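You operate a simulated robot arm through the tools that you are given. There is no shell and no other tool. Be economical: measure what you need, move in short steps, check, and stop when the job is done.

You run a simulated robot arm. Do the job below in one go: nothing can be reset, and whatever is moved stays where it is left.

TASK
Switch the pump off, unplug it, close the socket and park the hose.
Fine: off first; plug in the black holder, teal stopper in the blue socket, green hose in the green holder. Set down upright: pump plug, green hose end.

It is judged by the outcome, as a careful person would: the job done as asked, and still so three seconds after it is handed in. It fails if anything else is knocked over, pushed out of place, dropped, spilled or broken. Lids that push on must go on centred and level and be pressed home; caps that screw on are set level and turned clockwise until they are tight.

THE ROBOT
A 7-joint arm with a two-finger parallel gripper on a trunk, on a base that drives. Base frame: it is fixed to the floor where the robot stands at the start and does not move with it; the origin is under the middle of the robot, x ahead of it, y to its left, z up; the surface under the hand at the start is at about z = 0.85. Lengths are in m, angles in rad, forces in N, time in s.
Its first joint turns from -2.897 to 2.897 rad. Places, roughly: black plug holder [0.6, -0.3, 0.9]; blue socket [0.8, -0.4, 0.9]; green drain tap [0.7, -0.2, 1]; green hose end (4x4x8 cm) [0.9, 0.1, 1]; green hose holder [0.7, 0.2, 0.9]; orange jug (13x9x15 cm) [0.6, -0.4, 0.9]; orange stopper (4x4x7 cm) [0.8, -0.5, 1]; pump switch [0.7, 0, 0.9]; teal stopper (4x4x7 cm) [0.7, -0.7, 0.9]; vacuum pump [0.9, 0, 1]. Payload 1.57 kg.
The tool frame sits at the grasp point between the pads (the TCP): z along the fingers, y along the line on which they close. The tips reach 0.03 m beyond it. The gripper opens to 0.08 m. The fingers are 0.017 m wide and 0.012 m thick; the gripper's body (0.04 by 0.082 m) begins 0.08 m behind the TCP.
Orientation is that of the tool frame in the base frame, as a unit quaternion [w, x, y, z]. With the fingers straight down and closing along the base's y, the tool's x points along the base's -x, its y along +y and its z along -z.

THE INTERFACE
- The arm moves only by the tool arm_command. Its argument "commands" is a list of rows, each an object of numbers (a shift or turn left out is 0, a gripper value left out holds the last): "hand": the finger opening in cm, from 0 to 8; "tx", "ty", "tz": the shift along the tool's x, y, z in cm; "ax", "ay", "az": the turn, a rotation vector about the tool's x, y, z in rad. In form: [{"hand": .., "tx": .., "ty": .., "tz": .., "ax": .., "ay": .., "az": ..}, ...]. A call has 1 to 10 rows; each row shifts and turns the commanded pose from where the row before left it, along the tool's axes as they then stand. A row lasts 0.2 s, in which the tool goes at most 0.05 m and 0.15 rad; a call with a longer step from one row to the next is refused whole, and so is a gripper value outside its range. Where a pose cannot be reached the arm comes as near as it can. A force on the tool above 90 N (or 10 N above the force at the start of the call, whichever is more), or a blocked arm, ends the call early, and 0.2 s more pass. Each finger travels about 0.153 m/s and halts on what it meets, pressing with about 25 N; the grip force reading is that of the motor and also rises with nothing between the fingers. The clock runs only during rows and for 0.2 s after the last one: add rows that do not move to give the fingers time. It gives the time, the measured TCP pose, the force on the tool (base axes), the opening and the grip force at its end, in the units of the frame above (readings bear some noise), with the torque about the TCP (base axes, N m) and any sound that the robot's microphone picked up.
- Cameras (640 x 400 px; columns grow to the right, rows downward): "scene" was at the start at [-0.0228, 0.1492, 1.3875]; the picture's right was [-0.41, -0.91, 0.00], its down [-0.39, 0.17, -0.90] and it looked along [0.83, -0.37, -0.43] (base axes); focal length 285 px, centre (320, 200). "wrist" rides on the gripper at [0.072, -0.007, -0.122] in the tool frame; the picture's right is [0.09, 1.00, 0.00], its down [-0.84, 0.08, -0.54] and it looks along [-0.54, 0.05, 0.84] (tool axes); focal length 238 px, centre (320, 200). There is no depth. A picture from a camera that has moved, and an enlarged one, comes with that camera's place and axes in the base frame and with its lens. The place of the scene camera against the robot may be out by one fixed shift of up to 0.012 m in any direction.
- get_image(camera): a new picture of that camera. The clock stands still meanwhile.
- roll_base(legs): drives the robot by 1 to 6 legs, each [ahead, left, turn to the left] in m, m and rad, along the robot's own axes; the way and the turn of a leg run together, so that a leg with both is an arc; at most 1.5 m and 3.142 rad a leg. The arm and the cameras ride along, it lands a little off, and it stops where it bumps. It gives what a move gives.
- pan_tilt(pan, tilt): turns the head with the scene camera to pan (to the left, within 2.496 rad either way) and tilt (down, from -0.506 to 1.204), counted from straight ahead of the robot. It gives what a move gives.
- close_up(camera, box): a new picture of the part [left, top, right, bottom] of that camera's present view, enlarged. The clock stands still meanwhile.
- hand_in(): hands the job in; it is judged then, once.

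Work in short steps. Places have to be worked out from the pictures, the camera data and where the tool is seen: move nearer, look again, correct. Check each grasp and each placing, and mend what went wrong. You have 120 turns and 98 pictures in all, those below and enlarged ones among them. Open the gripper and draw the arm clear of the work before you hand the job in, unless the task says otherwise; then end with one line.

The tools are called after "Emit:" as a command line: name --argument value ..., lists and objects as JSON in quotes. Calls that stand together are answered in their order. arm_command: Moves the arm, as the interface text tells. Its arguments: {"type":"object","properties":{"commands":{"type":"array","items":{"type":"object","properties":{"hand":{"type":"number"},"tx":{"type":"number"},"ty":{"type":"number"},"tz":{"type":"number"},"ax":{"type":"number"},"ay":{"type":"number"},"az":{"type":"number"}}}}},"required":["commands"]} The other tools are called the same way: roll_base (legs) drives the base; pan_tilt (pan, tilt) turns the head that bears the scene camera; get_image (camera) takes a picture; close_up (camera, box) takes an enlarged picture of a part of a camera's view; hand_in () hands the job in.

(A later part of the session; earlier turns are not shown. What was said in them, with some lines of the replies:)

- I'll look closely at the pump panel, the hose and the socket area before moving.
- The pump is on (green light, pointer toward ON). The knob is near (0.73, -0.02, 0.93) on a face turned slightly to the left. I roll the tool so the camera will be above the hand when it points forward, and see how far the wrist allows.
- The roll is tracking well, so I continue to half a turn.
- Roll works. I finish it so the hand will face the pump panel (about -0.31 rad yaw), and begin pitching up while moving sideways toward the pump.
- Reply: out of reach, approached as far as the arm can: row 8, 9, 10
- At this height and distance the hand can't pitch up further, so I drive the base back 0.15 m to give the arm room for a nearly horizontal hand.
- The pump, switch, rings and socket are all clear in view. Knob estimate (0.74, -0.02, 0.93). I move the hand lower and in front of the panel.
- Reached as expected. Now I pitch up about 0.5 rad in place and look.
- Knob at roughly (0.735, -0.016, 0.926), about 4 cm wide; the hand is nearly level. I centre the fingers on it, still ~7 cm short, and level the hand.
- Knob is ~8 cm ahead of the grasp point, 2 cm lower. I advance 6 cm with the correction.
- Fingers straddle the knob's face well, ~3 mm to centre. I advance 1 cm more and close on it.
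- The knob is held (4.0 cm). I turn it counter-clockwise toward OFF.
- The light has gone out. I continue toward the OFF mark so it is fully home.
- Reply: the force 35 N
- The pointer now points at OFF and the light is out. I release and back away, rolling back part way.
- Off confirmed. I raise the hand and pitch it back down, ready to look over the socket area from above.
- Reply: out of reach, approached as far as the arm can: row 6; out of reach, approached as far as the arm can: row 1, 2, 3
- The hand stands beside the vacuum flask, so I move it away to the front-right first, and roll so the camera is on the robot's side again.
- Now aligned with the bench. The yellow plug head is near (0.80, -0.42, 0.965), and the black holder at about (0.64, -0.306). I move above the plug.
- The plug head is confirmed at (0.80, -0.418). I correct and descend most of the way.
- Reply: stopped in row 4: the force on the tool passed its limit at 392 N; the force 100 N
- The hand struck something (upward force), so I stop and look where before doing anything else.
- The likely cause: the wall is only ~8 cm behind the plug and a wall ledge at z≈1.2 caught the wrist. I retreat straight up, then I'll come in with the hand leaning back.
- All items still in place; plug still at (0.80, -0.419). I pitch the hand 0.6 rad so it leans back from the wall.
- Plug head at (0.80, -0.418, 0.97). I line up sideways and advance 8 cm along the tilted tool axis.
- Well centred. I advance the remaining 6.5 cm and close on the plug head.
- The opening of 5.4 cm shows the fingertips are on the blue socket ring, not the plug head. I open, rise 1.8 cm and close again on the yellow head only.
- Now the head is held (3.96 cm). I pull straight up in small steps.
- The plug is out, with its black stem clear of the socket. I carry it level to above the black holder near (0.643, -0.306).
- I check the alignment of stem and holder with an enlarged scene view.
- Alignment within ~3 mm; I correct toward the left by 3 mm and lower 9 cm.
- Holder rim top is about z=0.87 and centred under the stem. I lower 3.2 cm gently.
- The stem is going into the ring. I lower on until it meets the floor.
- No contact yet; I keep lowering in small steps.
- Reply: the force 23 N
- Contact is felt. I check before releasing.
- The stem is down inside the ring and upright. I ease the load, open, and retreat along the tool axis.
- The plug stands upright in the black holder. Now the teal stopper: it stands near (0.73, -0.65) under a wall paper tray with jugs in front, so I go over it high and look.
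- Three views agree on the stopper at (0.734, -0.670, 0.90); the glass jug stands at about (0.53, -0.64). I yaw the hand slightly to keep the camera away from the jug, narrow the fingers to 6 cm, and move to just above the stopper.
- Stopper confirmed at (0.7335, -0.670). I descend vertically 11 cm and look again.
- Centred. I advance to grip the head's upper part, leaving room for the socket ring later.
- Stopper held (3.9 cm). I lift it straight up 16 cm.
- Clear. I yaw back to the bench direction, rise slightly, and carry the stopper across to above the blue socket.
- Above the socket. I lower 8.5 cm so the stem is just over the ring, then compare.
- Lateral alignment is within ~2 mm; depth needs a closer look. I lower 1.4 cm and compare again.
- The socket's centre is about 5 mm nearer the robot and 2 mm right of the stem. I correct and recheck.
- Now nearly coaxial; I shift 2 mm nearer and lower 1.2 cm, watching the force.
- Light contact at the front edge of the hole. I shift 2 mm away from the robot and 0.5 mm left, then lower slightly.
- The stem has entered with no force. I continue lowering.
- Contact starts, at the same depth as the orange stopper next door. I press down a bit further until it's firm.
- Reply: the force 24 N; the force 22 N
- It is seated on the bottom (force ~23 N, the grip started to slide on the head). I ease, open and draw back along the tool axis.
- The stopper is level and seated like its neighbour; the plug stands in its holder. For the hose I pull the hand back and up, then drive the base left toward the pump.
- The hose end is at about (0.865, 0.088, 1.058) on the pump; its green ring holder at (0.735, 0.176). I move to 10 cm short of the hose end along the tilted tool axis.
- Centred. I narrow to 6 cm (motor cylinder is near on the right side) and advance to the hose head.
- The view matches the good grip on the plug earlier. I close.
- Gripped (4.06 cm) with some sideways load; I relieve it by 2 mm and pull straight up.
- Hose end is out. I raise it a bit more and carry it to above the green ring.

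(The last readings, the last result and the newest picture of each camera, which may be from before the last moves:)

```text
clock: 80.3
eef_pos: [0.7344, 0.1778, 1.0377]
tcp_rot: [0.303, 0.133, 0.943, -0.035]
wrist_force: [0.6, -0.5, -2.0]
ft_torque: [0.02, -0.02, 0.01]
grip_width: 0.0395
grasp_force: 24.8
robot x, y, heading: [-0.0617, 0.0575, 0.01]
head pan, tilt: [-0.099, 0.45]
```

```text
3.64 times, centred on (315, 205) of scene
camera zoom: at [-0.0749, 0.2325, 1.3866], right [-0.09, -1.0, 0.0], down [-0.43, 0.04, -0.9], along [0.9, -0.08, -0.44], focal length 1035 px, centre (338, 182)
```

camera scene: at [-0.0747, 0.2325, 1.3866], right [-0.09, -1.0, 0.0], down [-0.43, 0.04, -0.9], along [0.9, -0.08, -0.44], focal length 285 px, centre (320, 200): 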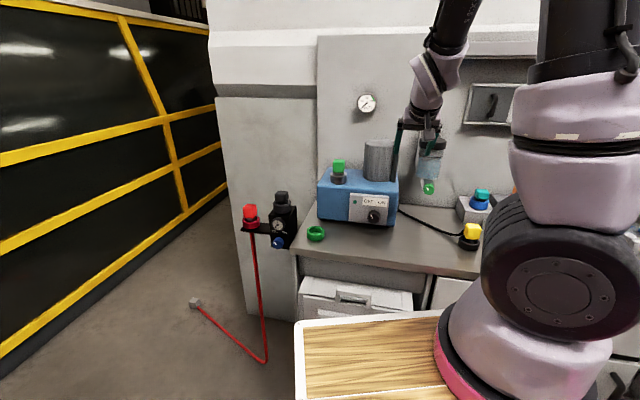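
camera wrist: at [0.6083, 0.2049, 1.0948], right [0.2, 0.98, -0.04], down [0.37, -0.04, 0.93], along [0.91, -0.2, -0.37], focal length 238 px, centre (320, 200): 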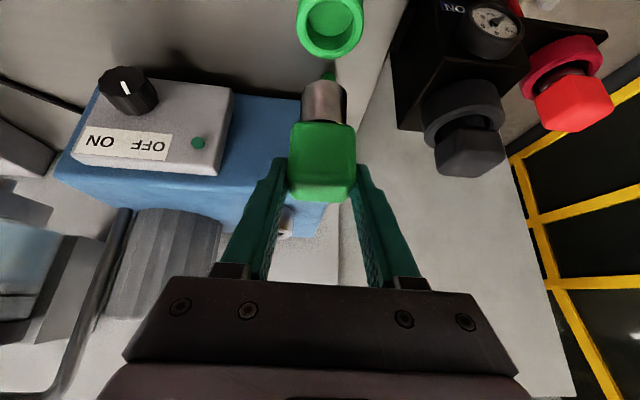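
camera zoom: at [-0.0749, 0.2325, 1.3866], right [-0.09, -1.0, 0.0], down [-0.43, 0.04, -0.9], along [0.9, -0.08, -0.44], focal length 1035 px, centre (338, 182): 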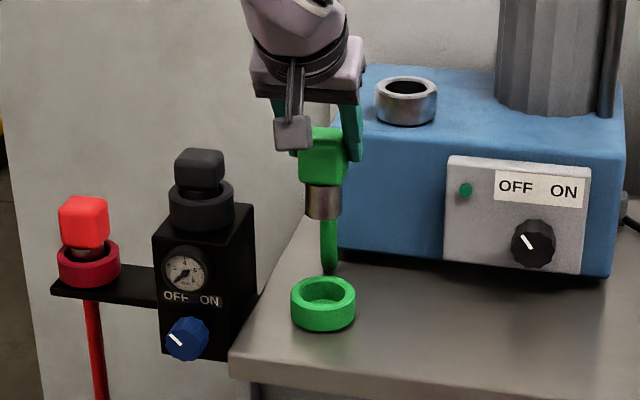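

A green hose piece hangs below the steel stem; I look closer at it before lowering.

Emit:
close_up --camera "scene" --box '[295, 180, 345, 245]'

Emit:
close_up --camera "wrist" --box '[260, 0, 400, 140]'

```text
6.15 times, centred on (320, 212) of scene
camera zoom: at [-0.0749, 0.2325, 1.3866], right [-0.09, -1.0, 0.0], down [-0.43, 0.04, -0.9], along [0.9, -0.08, -0.44], focal length 1752 px, centre (320, 123)
```

zoom: 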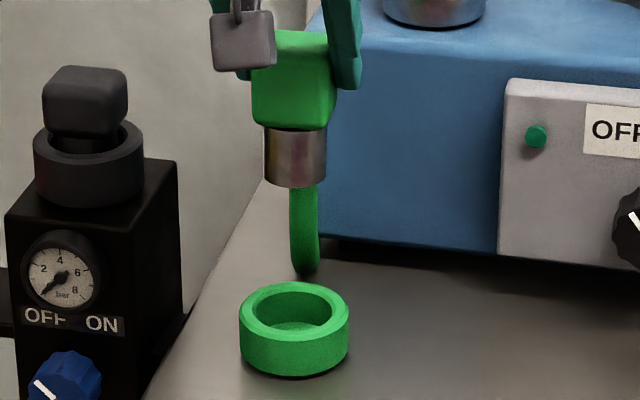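

```text
2.86 times, centred on (330, 70) of wrist
camera zoom: at [0.6083, 0.2049, 1.0948], right [0.2, 0.98, -0.04], down [0.37, -0.04, 0.93], along [0.91, -0.2, -0.37], focal length 681 px, centre (291, 571)
```

zoom: 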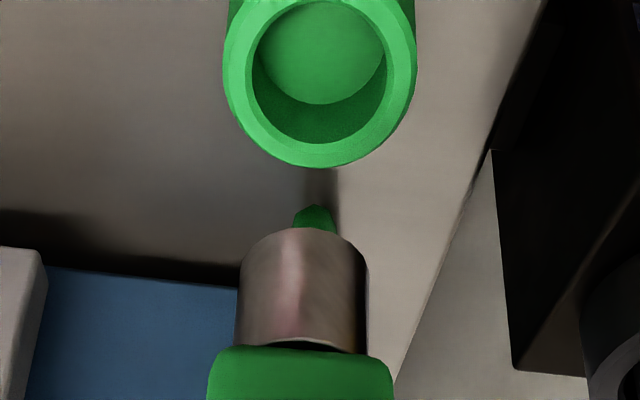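

The hose tail just hangs behind the stem. I shift ~1 cm away from the robot and 1 mm left, then lower 6 cm to compare stem and ring up close.

Emit:
arm_command --commands '[{"tx": -0.81, "ty": 0.13, "tz": 0.58}, {"tx": 1.16, "tz": 1.63}, {"tx": 1.16, "tz": 1.63}, {"tx": 1.16, "tz": 1.63}]'

Emit:
close_up --camera "wrist" --box '[240, 20, 400, 160]'

Emit:
close_up --camera "scene" --box '[295, 180, 345, 245]'

```text
clock: 81.3
eef_pos: [0.7447, 0.1764, 0.9796]
tcp_rot: [0.303, 0.134, 0.943, -0.036]
wrist_force: [0.0, 0.2, -0.5]
ft_torque: [0.0, -0.02, 0.01]
grip_width: 0.0394
grasp_force: 25.1
robot x, y, heading: [-0.0578, 0.0532, 0.014]
head pan, tilt: [-0.099, 0.45]
```

```text
2.86 times, centred on (320, 90) of wrist
camera zoom: at [0.619, 0.2033, 1.0363], right [0.2, 0.98, -0.04], down [0.37, -0.04, 0.93], along [0.91, -0.2, -0.37], focal length 681 px, centre (320, 514)
```

zoom: 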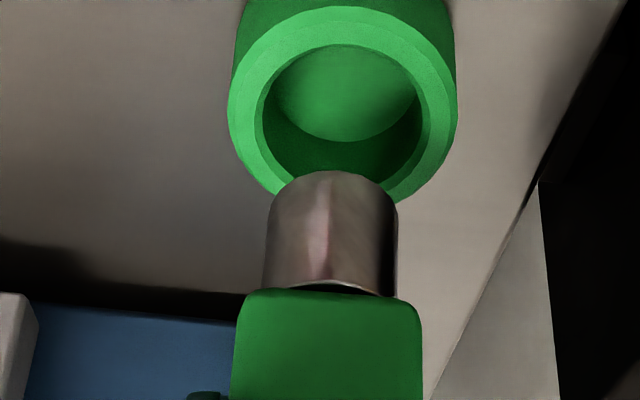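

```text
6.15 times, centred on (320, 212) of scene
camera zoom: at [-0.0748, 0.2326, 1.3866], right [-0.09, -1.0, 0.0], down [-0.43, 0.04, -0.9], along [0.9, -0.08, -0.44], focal length 1752 px, centre (320, 123)
```

zoom: 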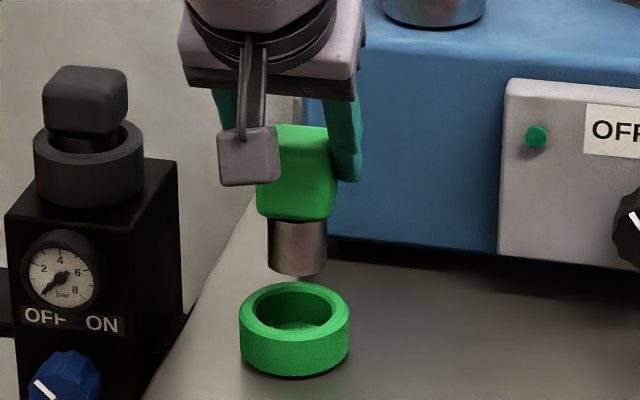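

Close: ring is ~4 mm farther and 1.5 mm left. I correct, lower 2.3 cm, and check again.

Emit:
arm_command --commands '[{"tx": -0.33, "ty": 0.15, "tz": 0.23}, {"tx": 0.67, "tz": 0.94}, {"tx": 0.67, "tz": 0.94}]'

Emit:
close_up --camera "wrist" --box '[240, 20, 400, 160]'

Emit:
close_up --camera "scene" --box '[295, 180, 345, 245]'

```text
clock: 82.1
eef_pos: [0.7504, 0.1764, 0.9568]
tcp_rot: [0.303, 0.132, 0.943, -0.035]
wrist_force: [0.8, -0.8, -1.0]
ft_torque: [0.01, 0.03, 0.02]
grip_width: 0.0395
grasp_force: 25.4
robot x, y, heading: [-0.0567, 0.0526, 0.012]
head pan, tilt: [-0.099, 0.45]
```

```text
2.86 times, centred on (320, 90) of wrist
camera zoom: at [0.6245, 0.2043, 1.0131], right [0.2, 0.98, -0.04], down [0.37, -0.04, 0.93], along [0.91, -0.2, -0.37], focal length 681 px, centre (320, 514)
```

zoom: 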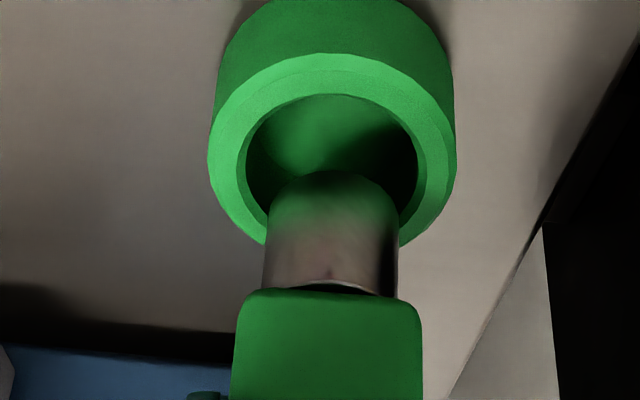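

```text
6.15 times, centred on (320, 212) of scene
camera zoom: at [-0.0748, 0.2326, 1.3866], right [-0.09, -1.0, 0.0], down [-0.43, 0.04, -0.9], along [0.9, -0.08, -0.44], focal length 1752 px, centre (320, 123)
```

zoom: 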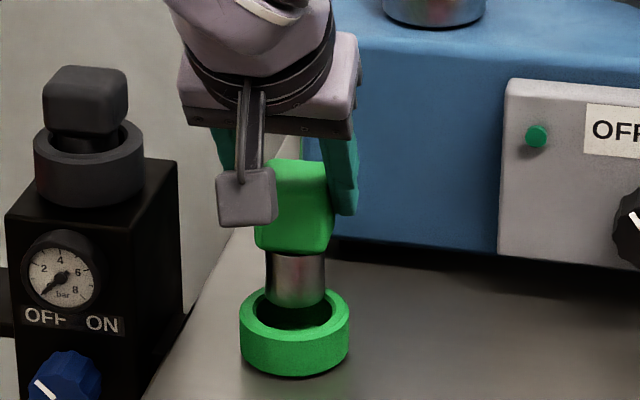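

Laterally centred; I shift 2 mm back toward the robot and lower 1.6 cm into the ring.

Emit:
arm_command --commands '[{"tx": 0.16, "tz": -0.12}, {"tx": 0.31, "tz": 0.43}, {"tx": 0.31, "tz": 0.43}, {"tx": 0.31, "tz": 0.43}]'

Emit:
close_up --camera "wrist" --box '[240, 20, 400, 160]'

```text
clock: 83.1
eef_pos: [0.7472, 0.1772, 0.9415]
tcp_rot: [0.304, 0.134, 0.943, -0.036]
wrist_force: [-3.5, -1.1, 21.2]
ft_torque: [-0.41, -0.09, -0.07]
grip_width: 0.0394
grasp_force: 25.2
robot x, y, heading: [-0.0548, 0.0555, 0.011]
head pan, tilt: [-0.099, 0.45]
```

```text
2.86 times, centred on (320, 90) of wrist
camera zoom: at [0.6218, 0.2045, 0.9982], right [0.2, 0.98, -0.04], down [0.37, -0.04, 0.93], along [0.91, -0.2, -0.37], focal length 681 px, centre (320, 514)
```

zoom: 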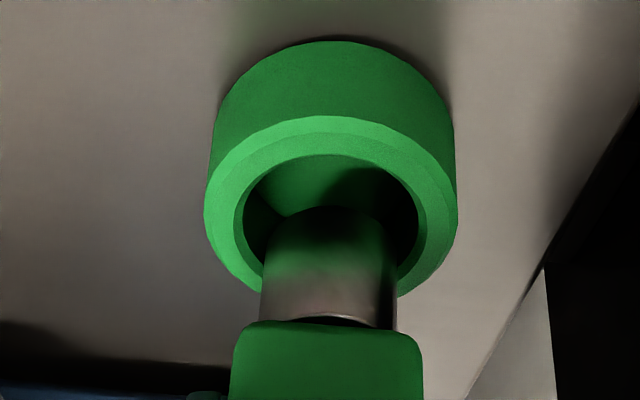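

The stem caught the far rim (21 N) and slid a bit up in the grip. I lift 1.2 cm, move 8 mm toward the robot and look again.

Emit:
arm_command --commands '[{"tx": -0.35, "tz": -0.49}, {"tx": -0.35, "tz": -0.49}, {"tx": 0.65, "tz": -0.46}, {}]'

Emit:
close_up --camera "wrist" --box '[240, 20, 400, 160]'

Emit:
close_up --camera "scene" --box '[295, 180, 345, 245]'

```text
clock: 84.1
eef_pos: [0.7406, 0.1802, 0.9503]
tcp_rot: [0.303, 0.133, 0.943, -0.035]
wrist_force: [-0.2, -0.7, -1.4]
ft_torque: [0.02, 0.02, 0.01]
grip_width: 0.04
grasp_force: 24.9
robot x, y, heading: [-0.0604, 0.0544, 0.005]
head pan, tilt: [-0.099, 0.45]
```

```text
2.86 times, centred on (320, 90) of wrist
camera zoom: at [0.614, 0.2074, 1.0081], right [0.2, 0.98, -0.04], down [0.37, -0.04, 0.93], along [0.91, -0.2, -0.37], focal length 681 px, centre (320, 514)
```

zoom: 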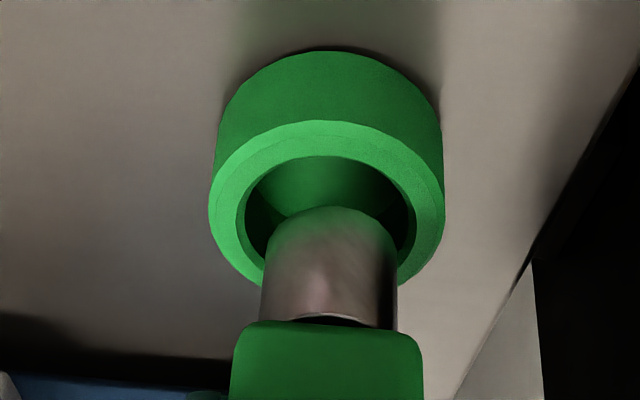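

```text
6.15 times, centred on (320, 212) of scene
camera zoom: at [-0.0746, 0.2327, 1.3866], right [-0.09, -1.0, 0.0], down [-0.43, 0.04, -0.9], along [0.9, -0.08, -0.44], focal length 1752 px, centre (320, 123)
```

zoom: 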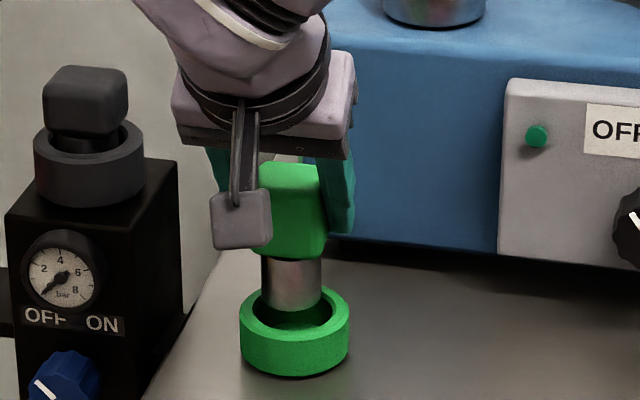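

Now coaxial in depth; ring 1.7 mm to the right. I correct and lower 1.2 cm.

Emit:
arm_command --commands '[{"ty": -0.17}, {"tx": 0.23, "tz": 0.33}, {"tx": 0.23, "tz": 0.33}, {"tx": 0.23, "tz": 0.33}]'

Emit:
close_up --camera "wrist" --box '[240, 20, 400, 160]'

```text
clock: 85.1
eef_pos: [0.7414, 0.1799, 0.94]
tcp_rot: [0.302, 0.134, 0.943, -0.035]
wrist_force: [1.0, 0.3, -1.3]
ft_torque: [-0.03, 0.01, -0.02]
grip_width: 0.0398
grasp_force: 24.7
robot x, y, heading: [-0.0556, 0.0555, 0.008]
head pan, tilt: [-0.099, 0.45]
```

```text
2.86 times, centred on (320, 90) of wrist
camera zoom: at [0.6141, 0.2062, 0.9966], right [0.2, 0.98, -0.04], down [0.37, -0.04, 0.93], along [0.91, -0.2, -0.37], focal length 681 px, centre (320, 514)
```

zoom: 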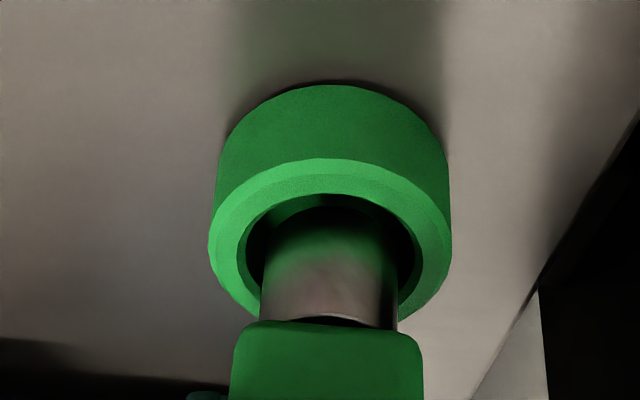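

No contact force; the stem is inside the ring. I continue lowering.

Emit:
arm_command --commands '[{"tx": 0.23, "tz": 0.33}, {"tx": 0.23, "tz": 0.33}, {"tx": 0.12, "tz": 0.16}]'

Emit:
arm_command --commands '[{"tx": 0.17, "tz": 0.24}, {"tx": 0.17, "tz": 0.24}]'

Emit:
close_up --camera "wrist" --box '[240, 20, 400, 160]'

Emit:
close_up --camera "scene" --box '[295, 180, 345, 245]'

```text
clock: 85.9
eef_pos: [0.74, 0.1795, 0.9294]
tcp_rot: [0.302, 0.134, 0.943, -0.036]
wrist_force: [-0.6, -1.0, -1.3]
ft_torque: [0.0, -0.03, 0.0]
grip_width: 0.0395
grasp_force: 25.1
robot x, y, heading: [-0.0558, 0.0541, 0.015]
head pan, tilt: [-0.099, 0.45]
```

```text
clock: 86.5
eef_pos: [0.7397, 0.1804, 0.9235]
tcp_rot: [0.303, 0.133, 0.943, -0.037]
wrist_force: [0.0, 0.5, -1.8]
ft_torque: [-0.02, -0.01, 0.03]
grip_width: 0.0398
grasp_force: 25.2
robot x, y, heading: [-0.0565, 0.055, 0.012]
head pan, tilt: [-0.099, 0.45]
```

```text
2.86 times, centred on (320, 90) of wrist
camera zoom: at [0.6139, 0.2066, 0.9802], right [0.2, 0.98, -0.04], down [0.37, -0.04, 0.93], along [0.91, -0.2, -0.37], focal length 681 px, centre (320, 514)
```

zoom: 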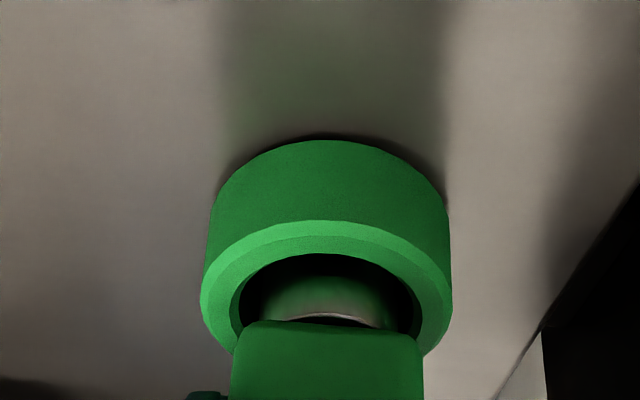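

```text
6.15 times, centred on (320, 212) of scene
camera zoom: at [-0.0747, 0.2327, 1.3866], right [-0.09, -1.0, 0.0], down [-0.43, 0.04, -0.9], along [0.9, -0.08, -0.44], focal length 1752 px, centre (320, 123)
```

zoom: 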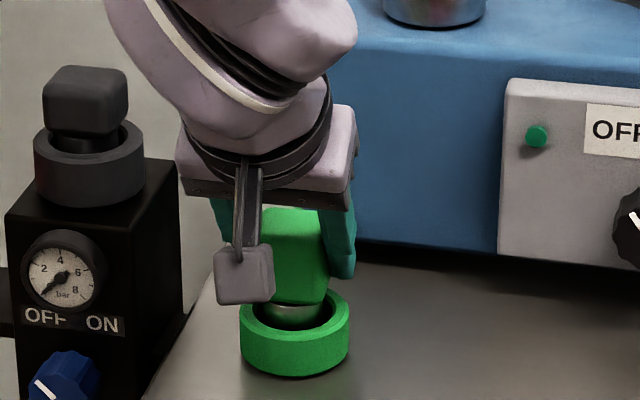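

Nearly down, still without contact. I lower further in small steps; the fingertips need to stay above the rim.

Emit:
arm_command --commands '[{"tx": 0.15, "tz": 0.2}, {"tx": 0.15, "tz": 0.2}]'

Emit:
arm_command --commands '[{"tx": 0.12, "tz": 0.16}, {"tx": 0.12, "tz": 0.16}]'

```text
clock: 87.1
eef_pos: [0.7398, 0.1793, 0.9209]
tcp_rot: [0.304, 0.133, 0.943, -0.035]
wrist_force: [-2.3, -0.6, 18.5]
ft_torque: [-0.04, 0.38, 0.02]
grip_width: 0.0392
grasp_force: 25.1
robot x, y, heading: [-0.0572, 0.0552, 0.013]
head pan, tilt: [-0.099, 0.45]
```

```text
clock: 87.7
eef_pos: [0.7424, 0.1794, 0.916]
tcp_rot: [0.304, 0.133, 0.943, -0.035]
wrist_force: [3.4, -3.5, 22.9]
ft_torque: [-0.25, 0.07, 0.01]
grip_width: 0.0397
grasp_force: 25.0
robot x, y, heading: [-0.0593, 0.0518, 0.007]
head pan, tilt: [-0.099, 0.45]
```

It is on the bottom. I ease the load, open and draw back.

Emit:
arm_command --commands '[{"tx": -0.17, "tz": -0.24}, {"hand": 6}, {"hand": 6}, {"tz": -2}, {"tz": -3}, {"tz": -4}, {"tz": -4}, {"tz": -4}]'

Emit:
get_image --camera "wrist"

Emit:
close_up --camera "scene" --box '[255, 150, 375, 260]'

```text
clock: 89.5
eef_pos: [0.6436, 0.2037, 1.0549]
tcp_rot: [0.301, 0.134, 0.943, -0.036]
wrist_force: [-0.1, 0.3, 0.3]
ft_torque: [-0.01, 0.02, 0.03]
grip_width: 0.0602
grasp_force: 0.0
robot x, y, heading: [-0.055, 0.0492, 0.015]
head pan, tilt: [-0.099, 0.45]
```

```text
13 pictures are left
camera wrist: at [0.5179, 0.2303, 1.1123], right [0.2, 0.98, -0.04], down [0.37, -0.04, 0.93], along [0.91, -0.2, -0.37], focal length 238 px, centre (320, 200)
```

wrist: 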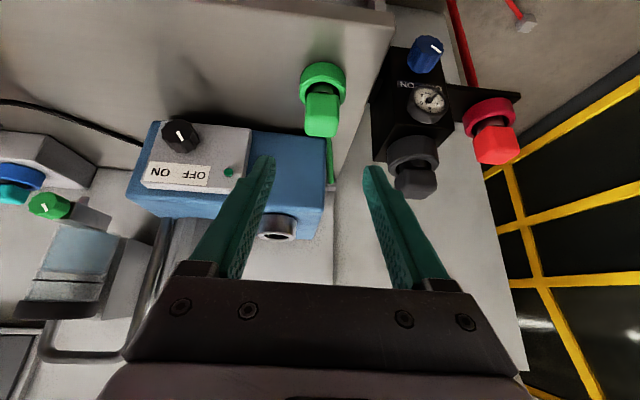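

```text
3.64 times, centred on (315, 205) of scene
camera zoom: at [-0.074, 0.2327, 1.3866], right [-0.09, -1.0, 0.0], down [-0.43, 0.04, -0.9], along [0.9, -0.08, -0.44], focal length 1035 px, centre (338, 182)
```

zoom: 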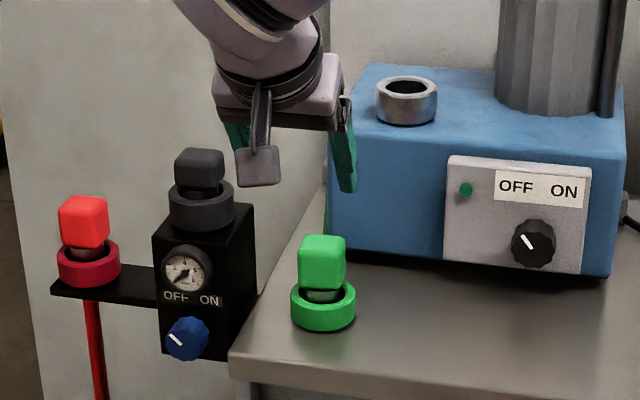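

The hose end stands upright in the green ring. I draw the arm back further and inspect the stopper and plug once more.

Emit:
arm_command --commands '[{"tz": -3, "tx": -0.5}, {"tz": -3, "tx": -0.5}, {"tx": -2, "tz": -2}, {}, {}]'

Emit:
pan_tilt --pan -0.45 --tilt 0.45

Emit:
get_image --camera "scene"

```text
clock: 90.7
eef_pos: [0.6216, 0.2111, 1.139]
tcp_rot: [0.302, 0.133, 0.943, -0.035]
wrist_force: [0.5, 0.1, 0.5]
ft_torque: [0.01, 0.01, -0.03]
grip_width: 0.0601
grasp_force: 0.1
robot x, y, heading: [-0.0534, 0.0559, 0.008]
head pan, tilt: [-0.099, 0.45]
```

```text
clock: 91.5
eef_pos: [0.6227, 0.2101, 1.1397]
tcp_rot: [0.304, 0.133, 0.943, -0.035]
wrist_force: [0.4, 0.3, -0.4]
ft_torque: [-0.03, -0.01, 0.0]
grip_width: 0.0602
grasp_force: 0.0
robot x, y, heading: [-0.0568, 0.0542, 0.011]
head pan, tilt: [-0.45, 0.45]
```

```text
11 pictures are left
camera scene: at [-0.0831, 0.2018, 1.3866], right [-0.42, -0.91, 0.0], down [-0.39, 0.18, -0.9], along [0.82, -0.38, -0.44], focal length 285 px, centre (320, 200)
```

scene: 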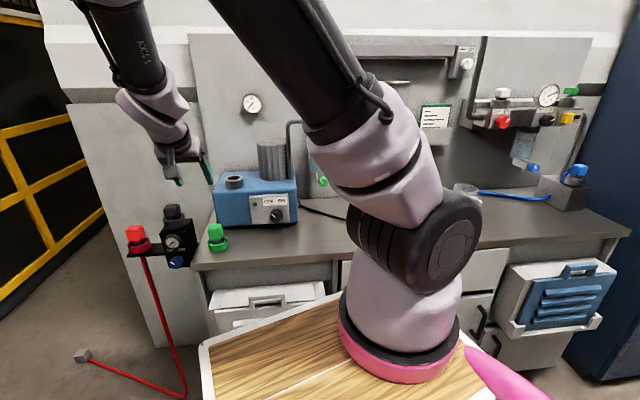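

Earlier images confirm that the teal stopper sits as deep as the orange one next to it. The pump is off, the plug and hose end stand upright in their holders, and the gripper is open and clear, so I hand in.

Emit:
hand_in

```text
The job is handed in.
```

The job is handed in: the pump is off, its plug is in the black holder, the teal stopper is in the blue socket and the green hose end is in the green holder. On the first reach for the plug the hand hit something near the socket at up to 392 N and shifted the base about 2 cm. Nothing looked moved in the pictures afterwards.
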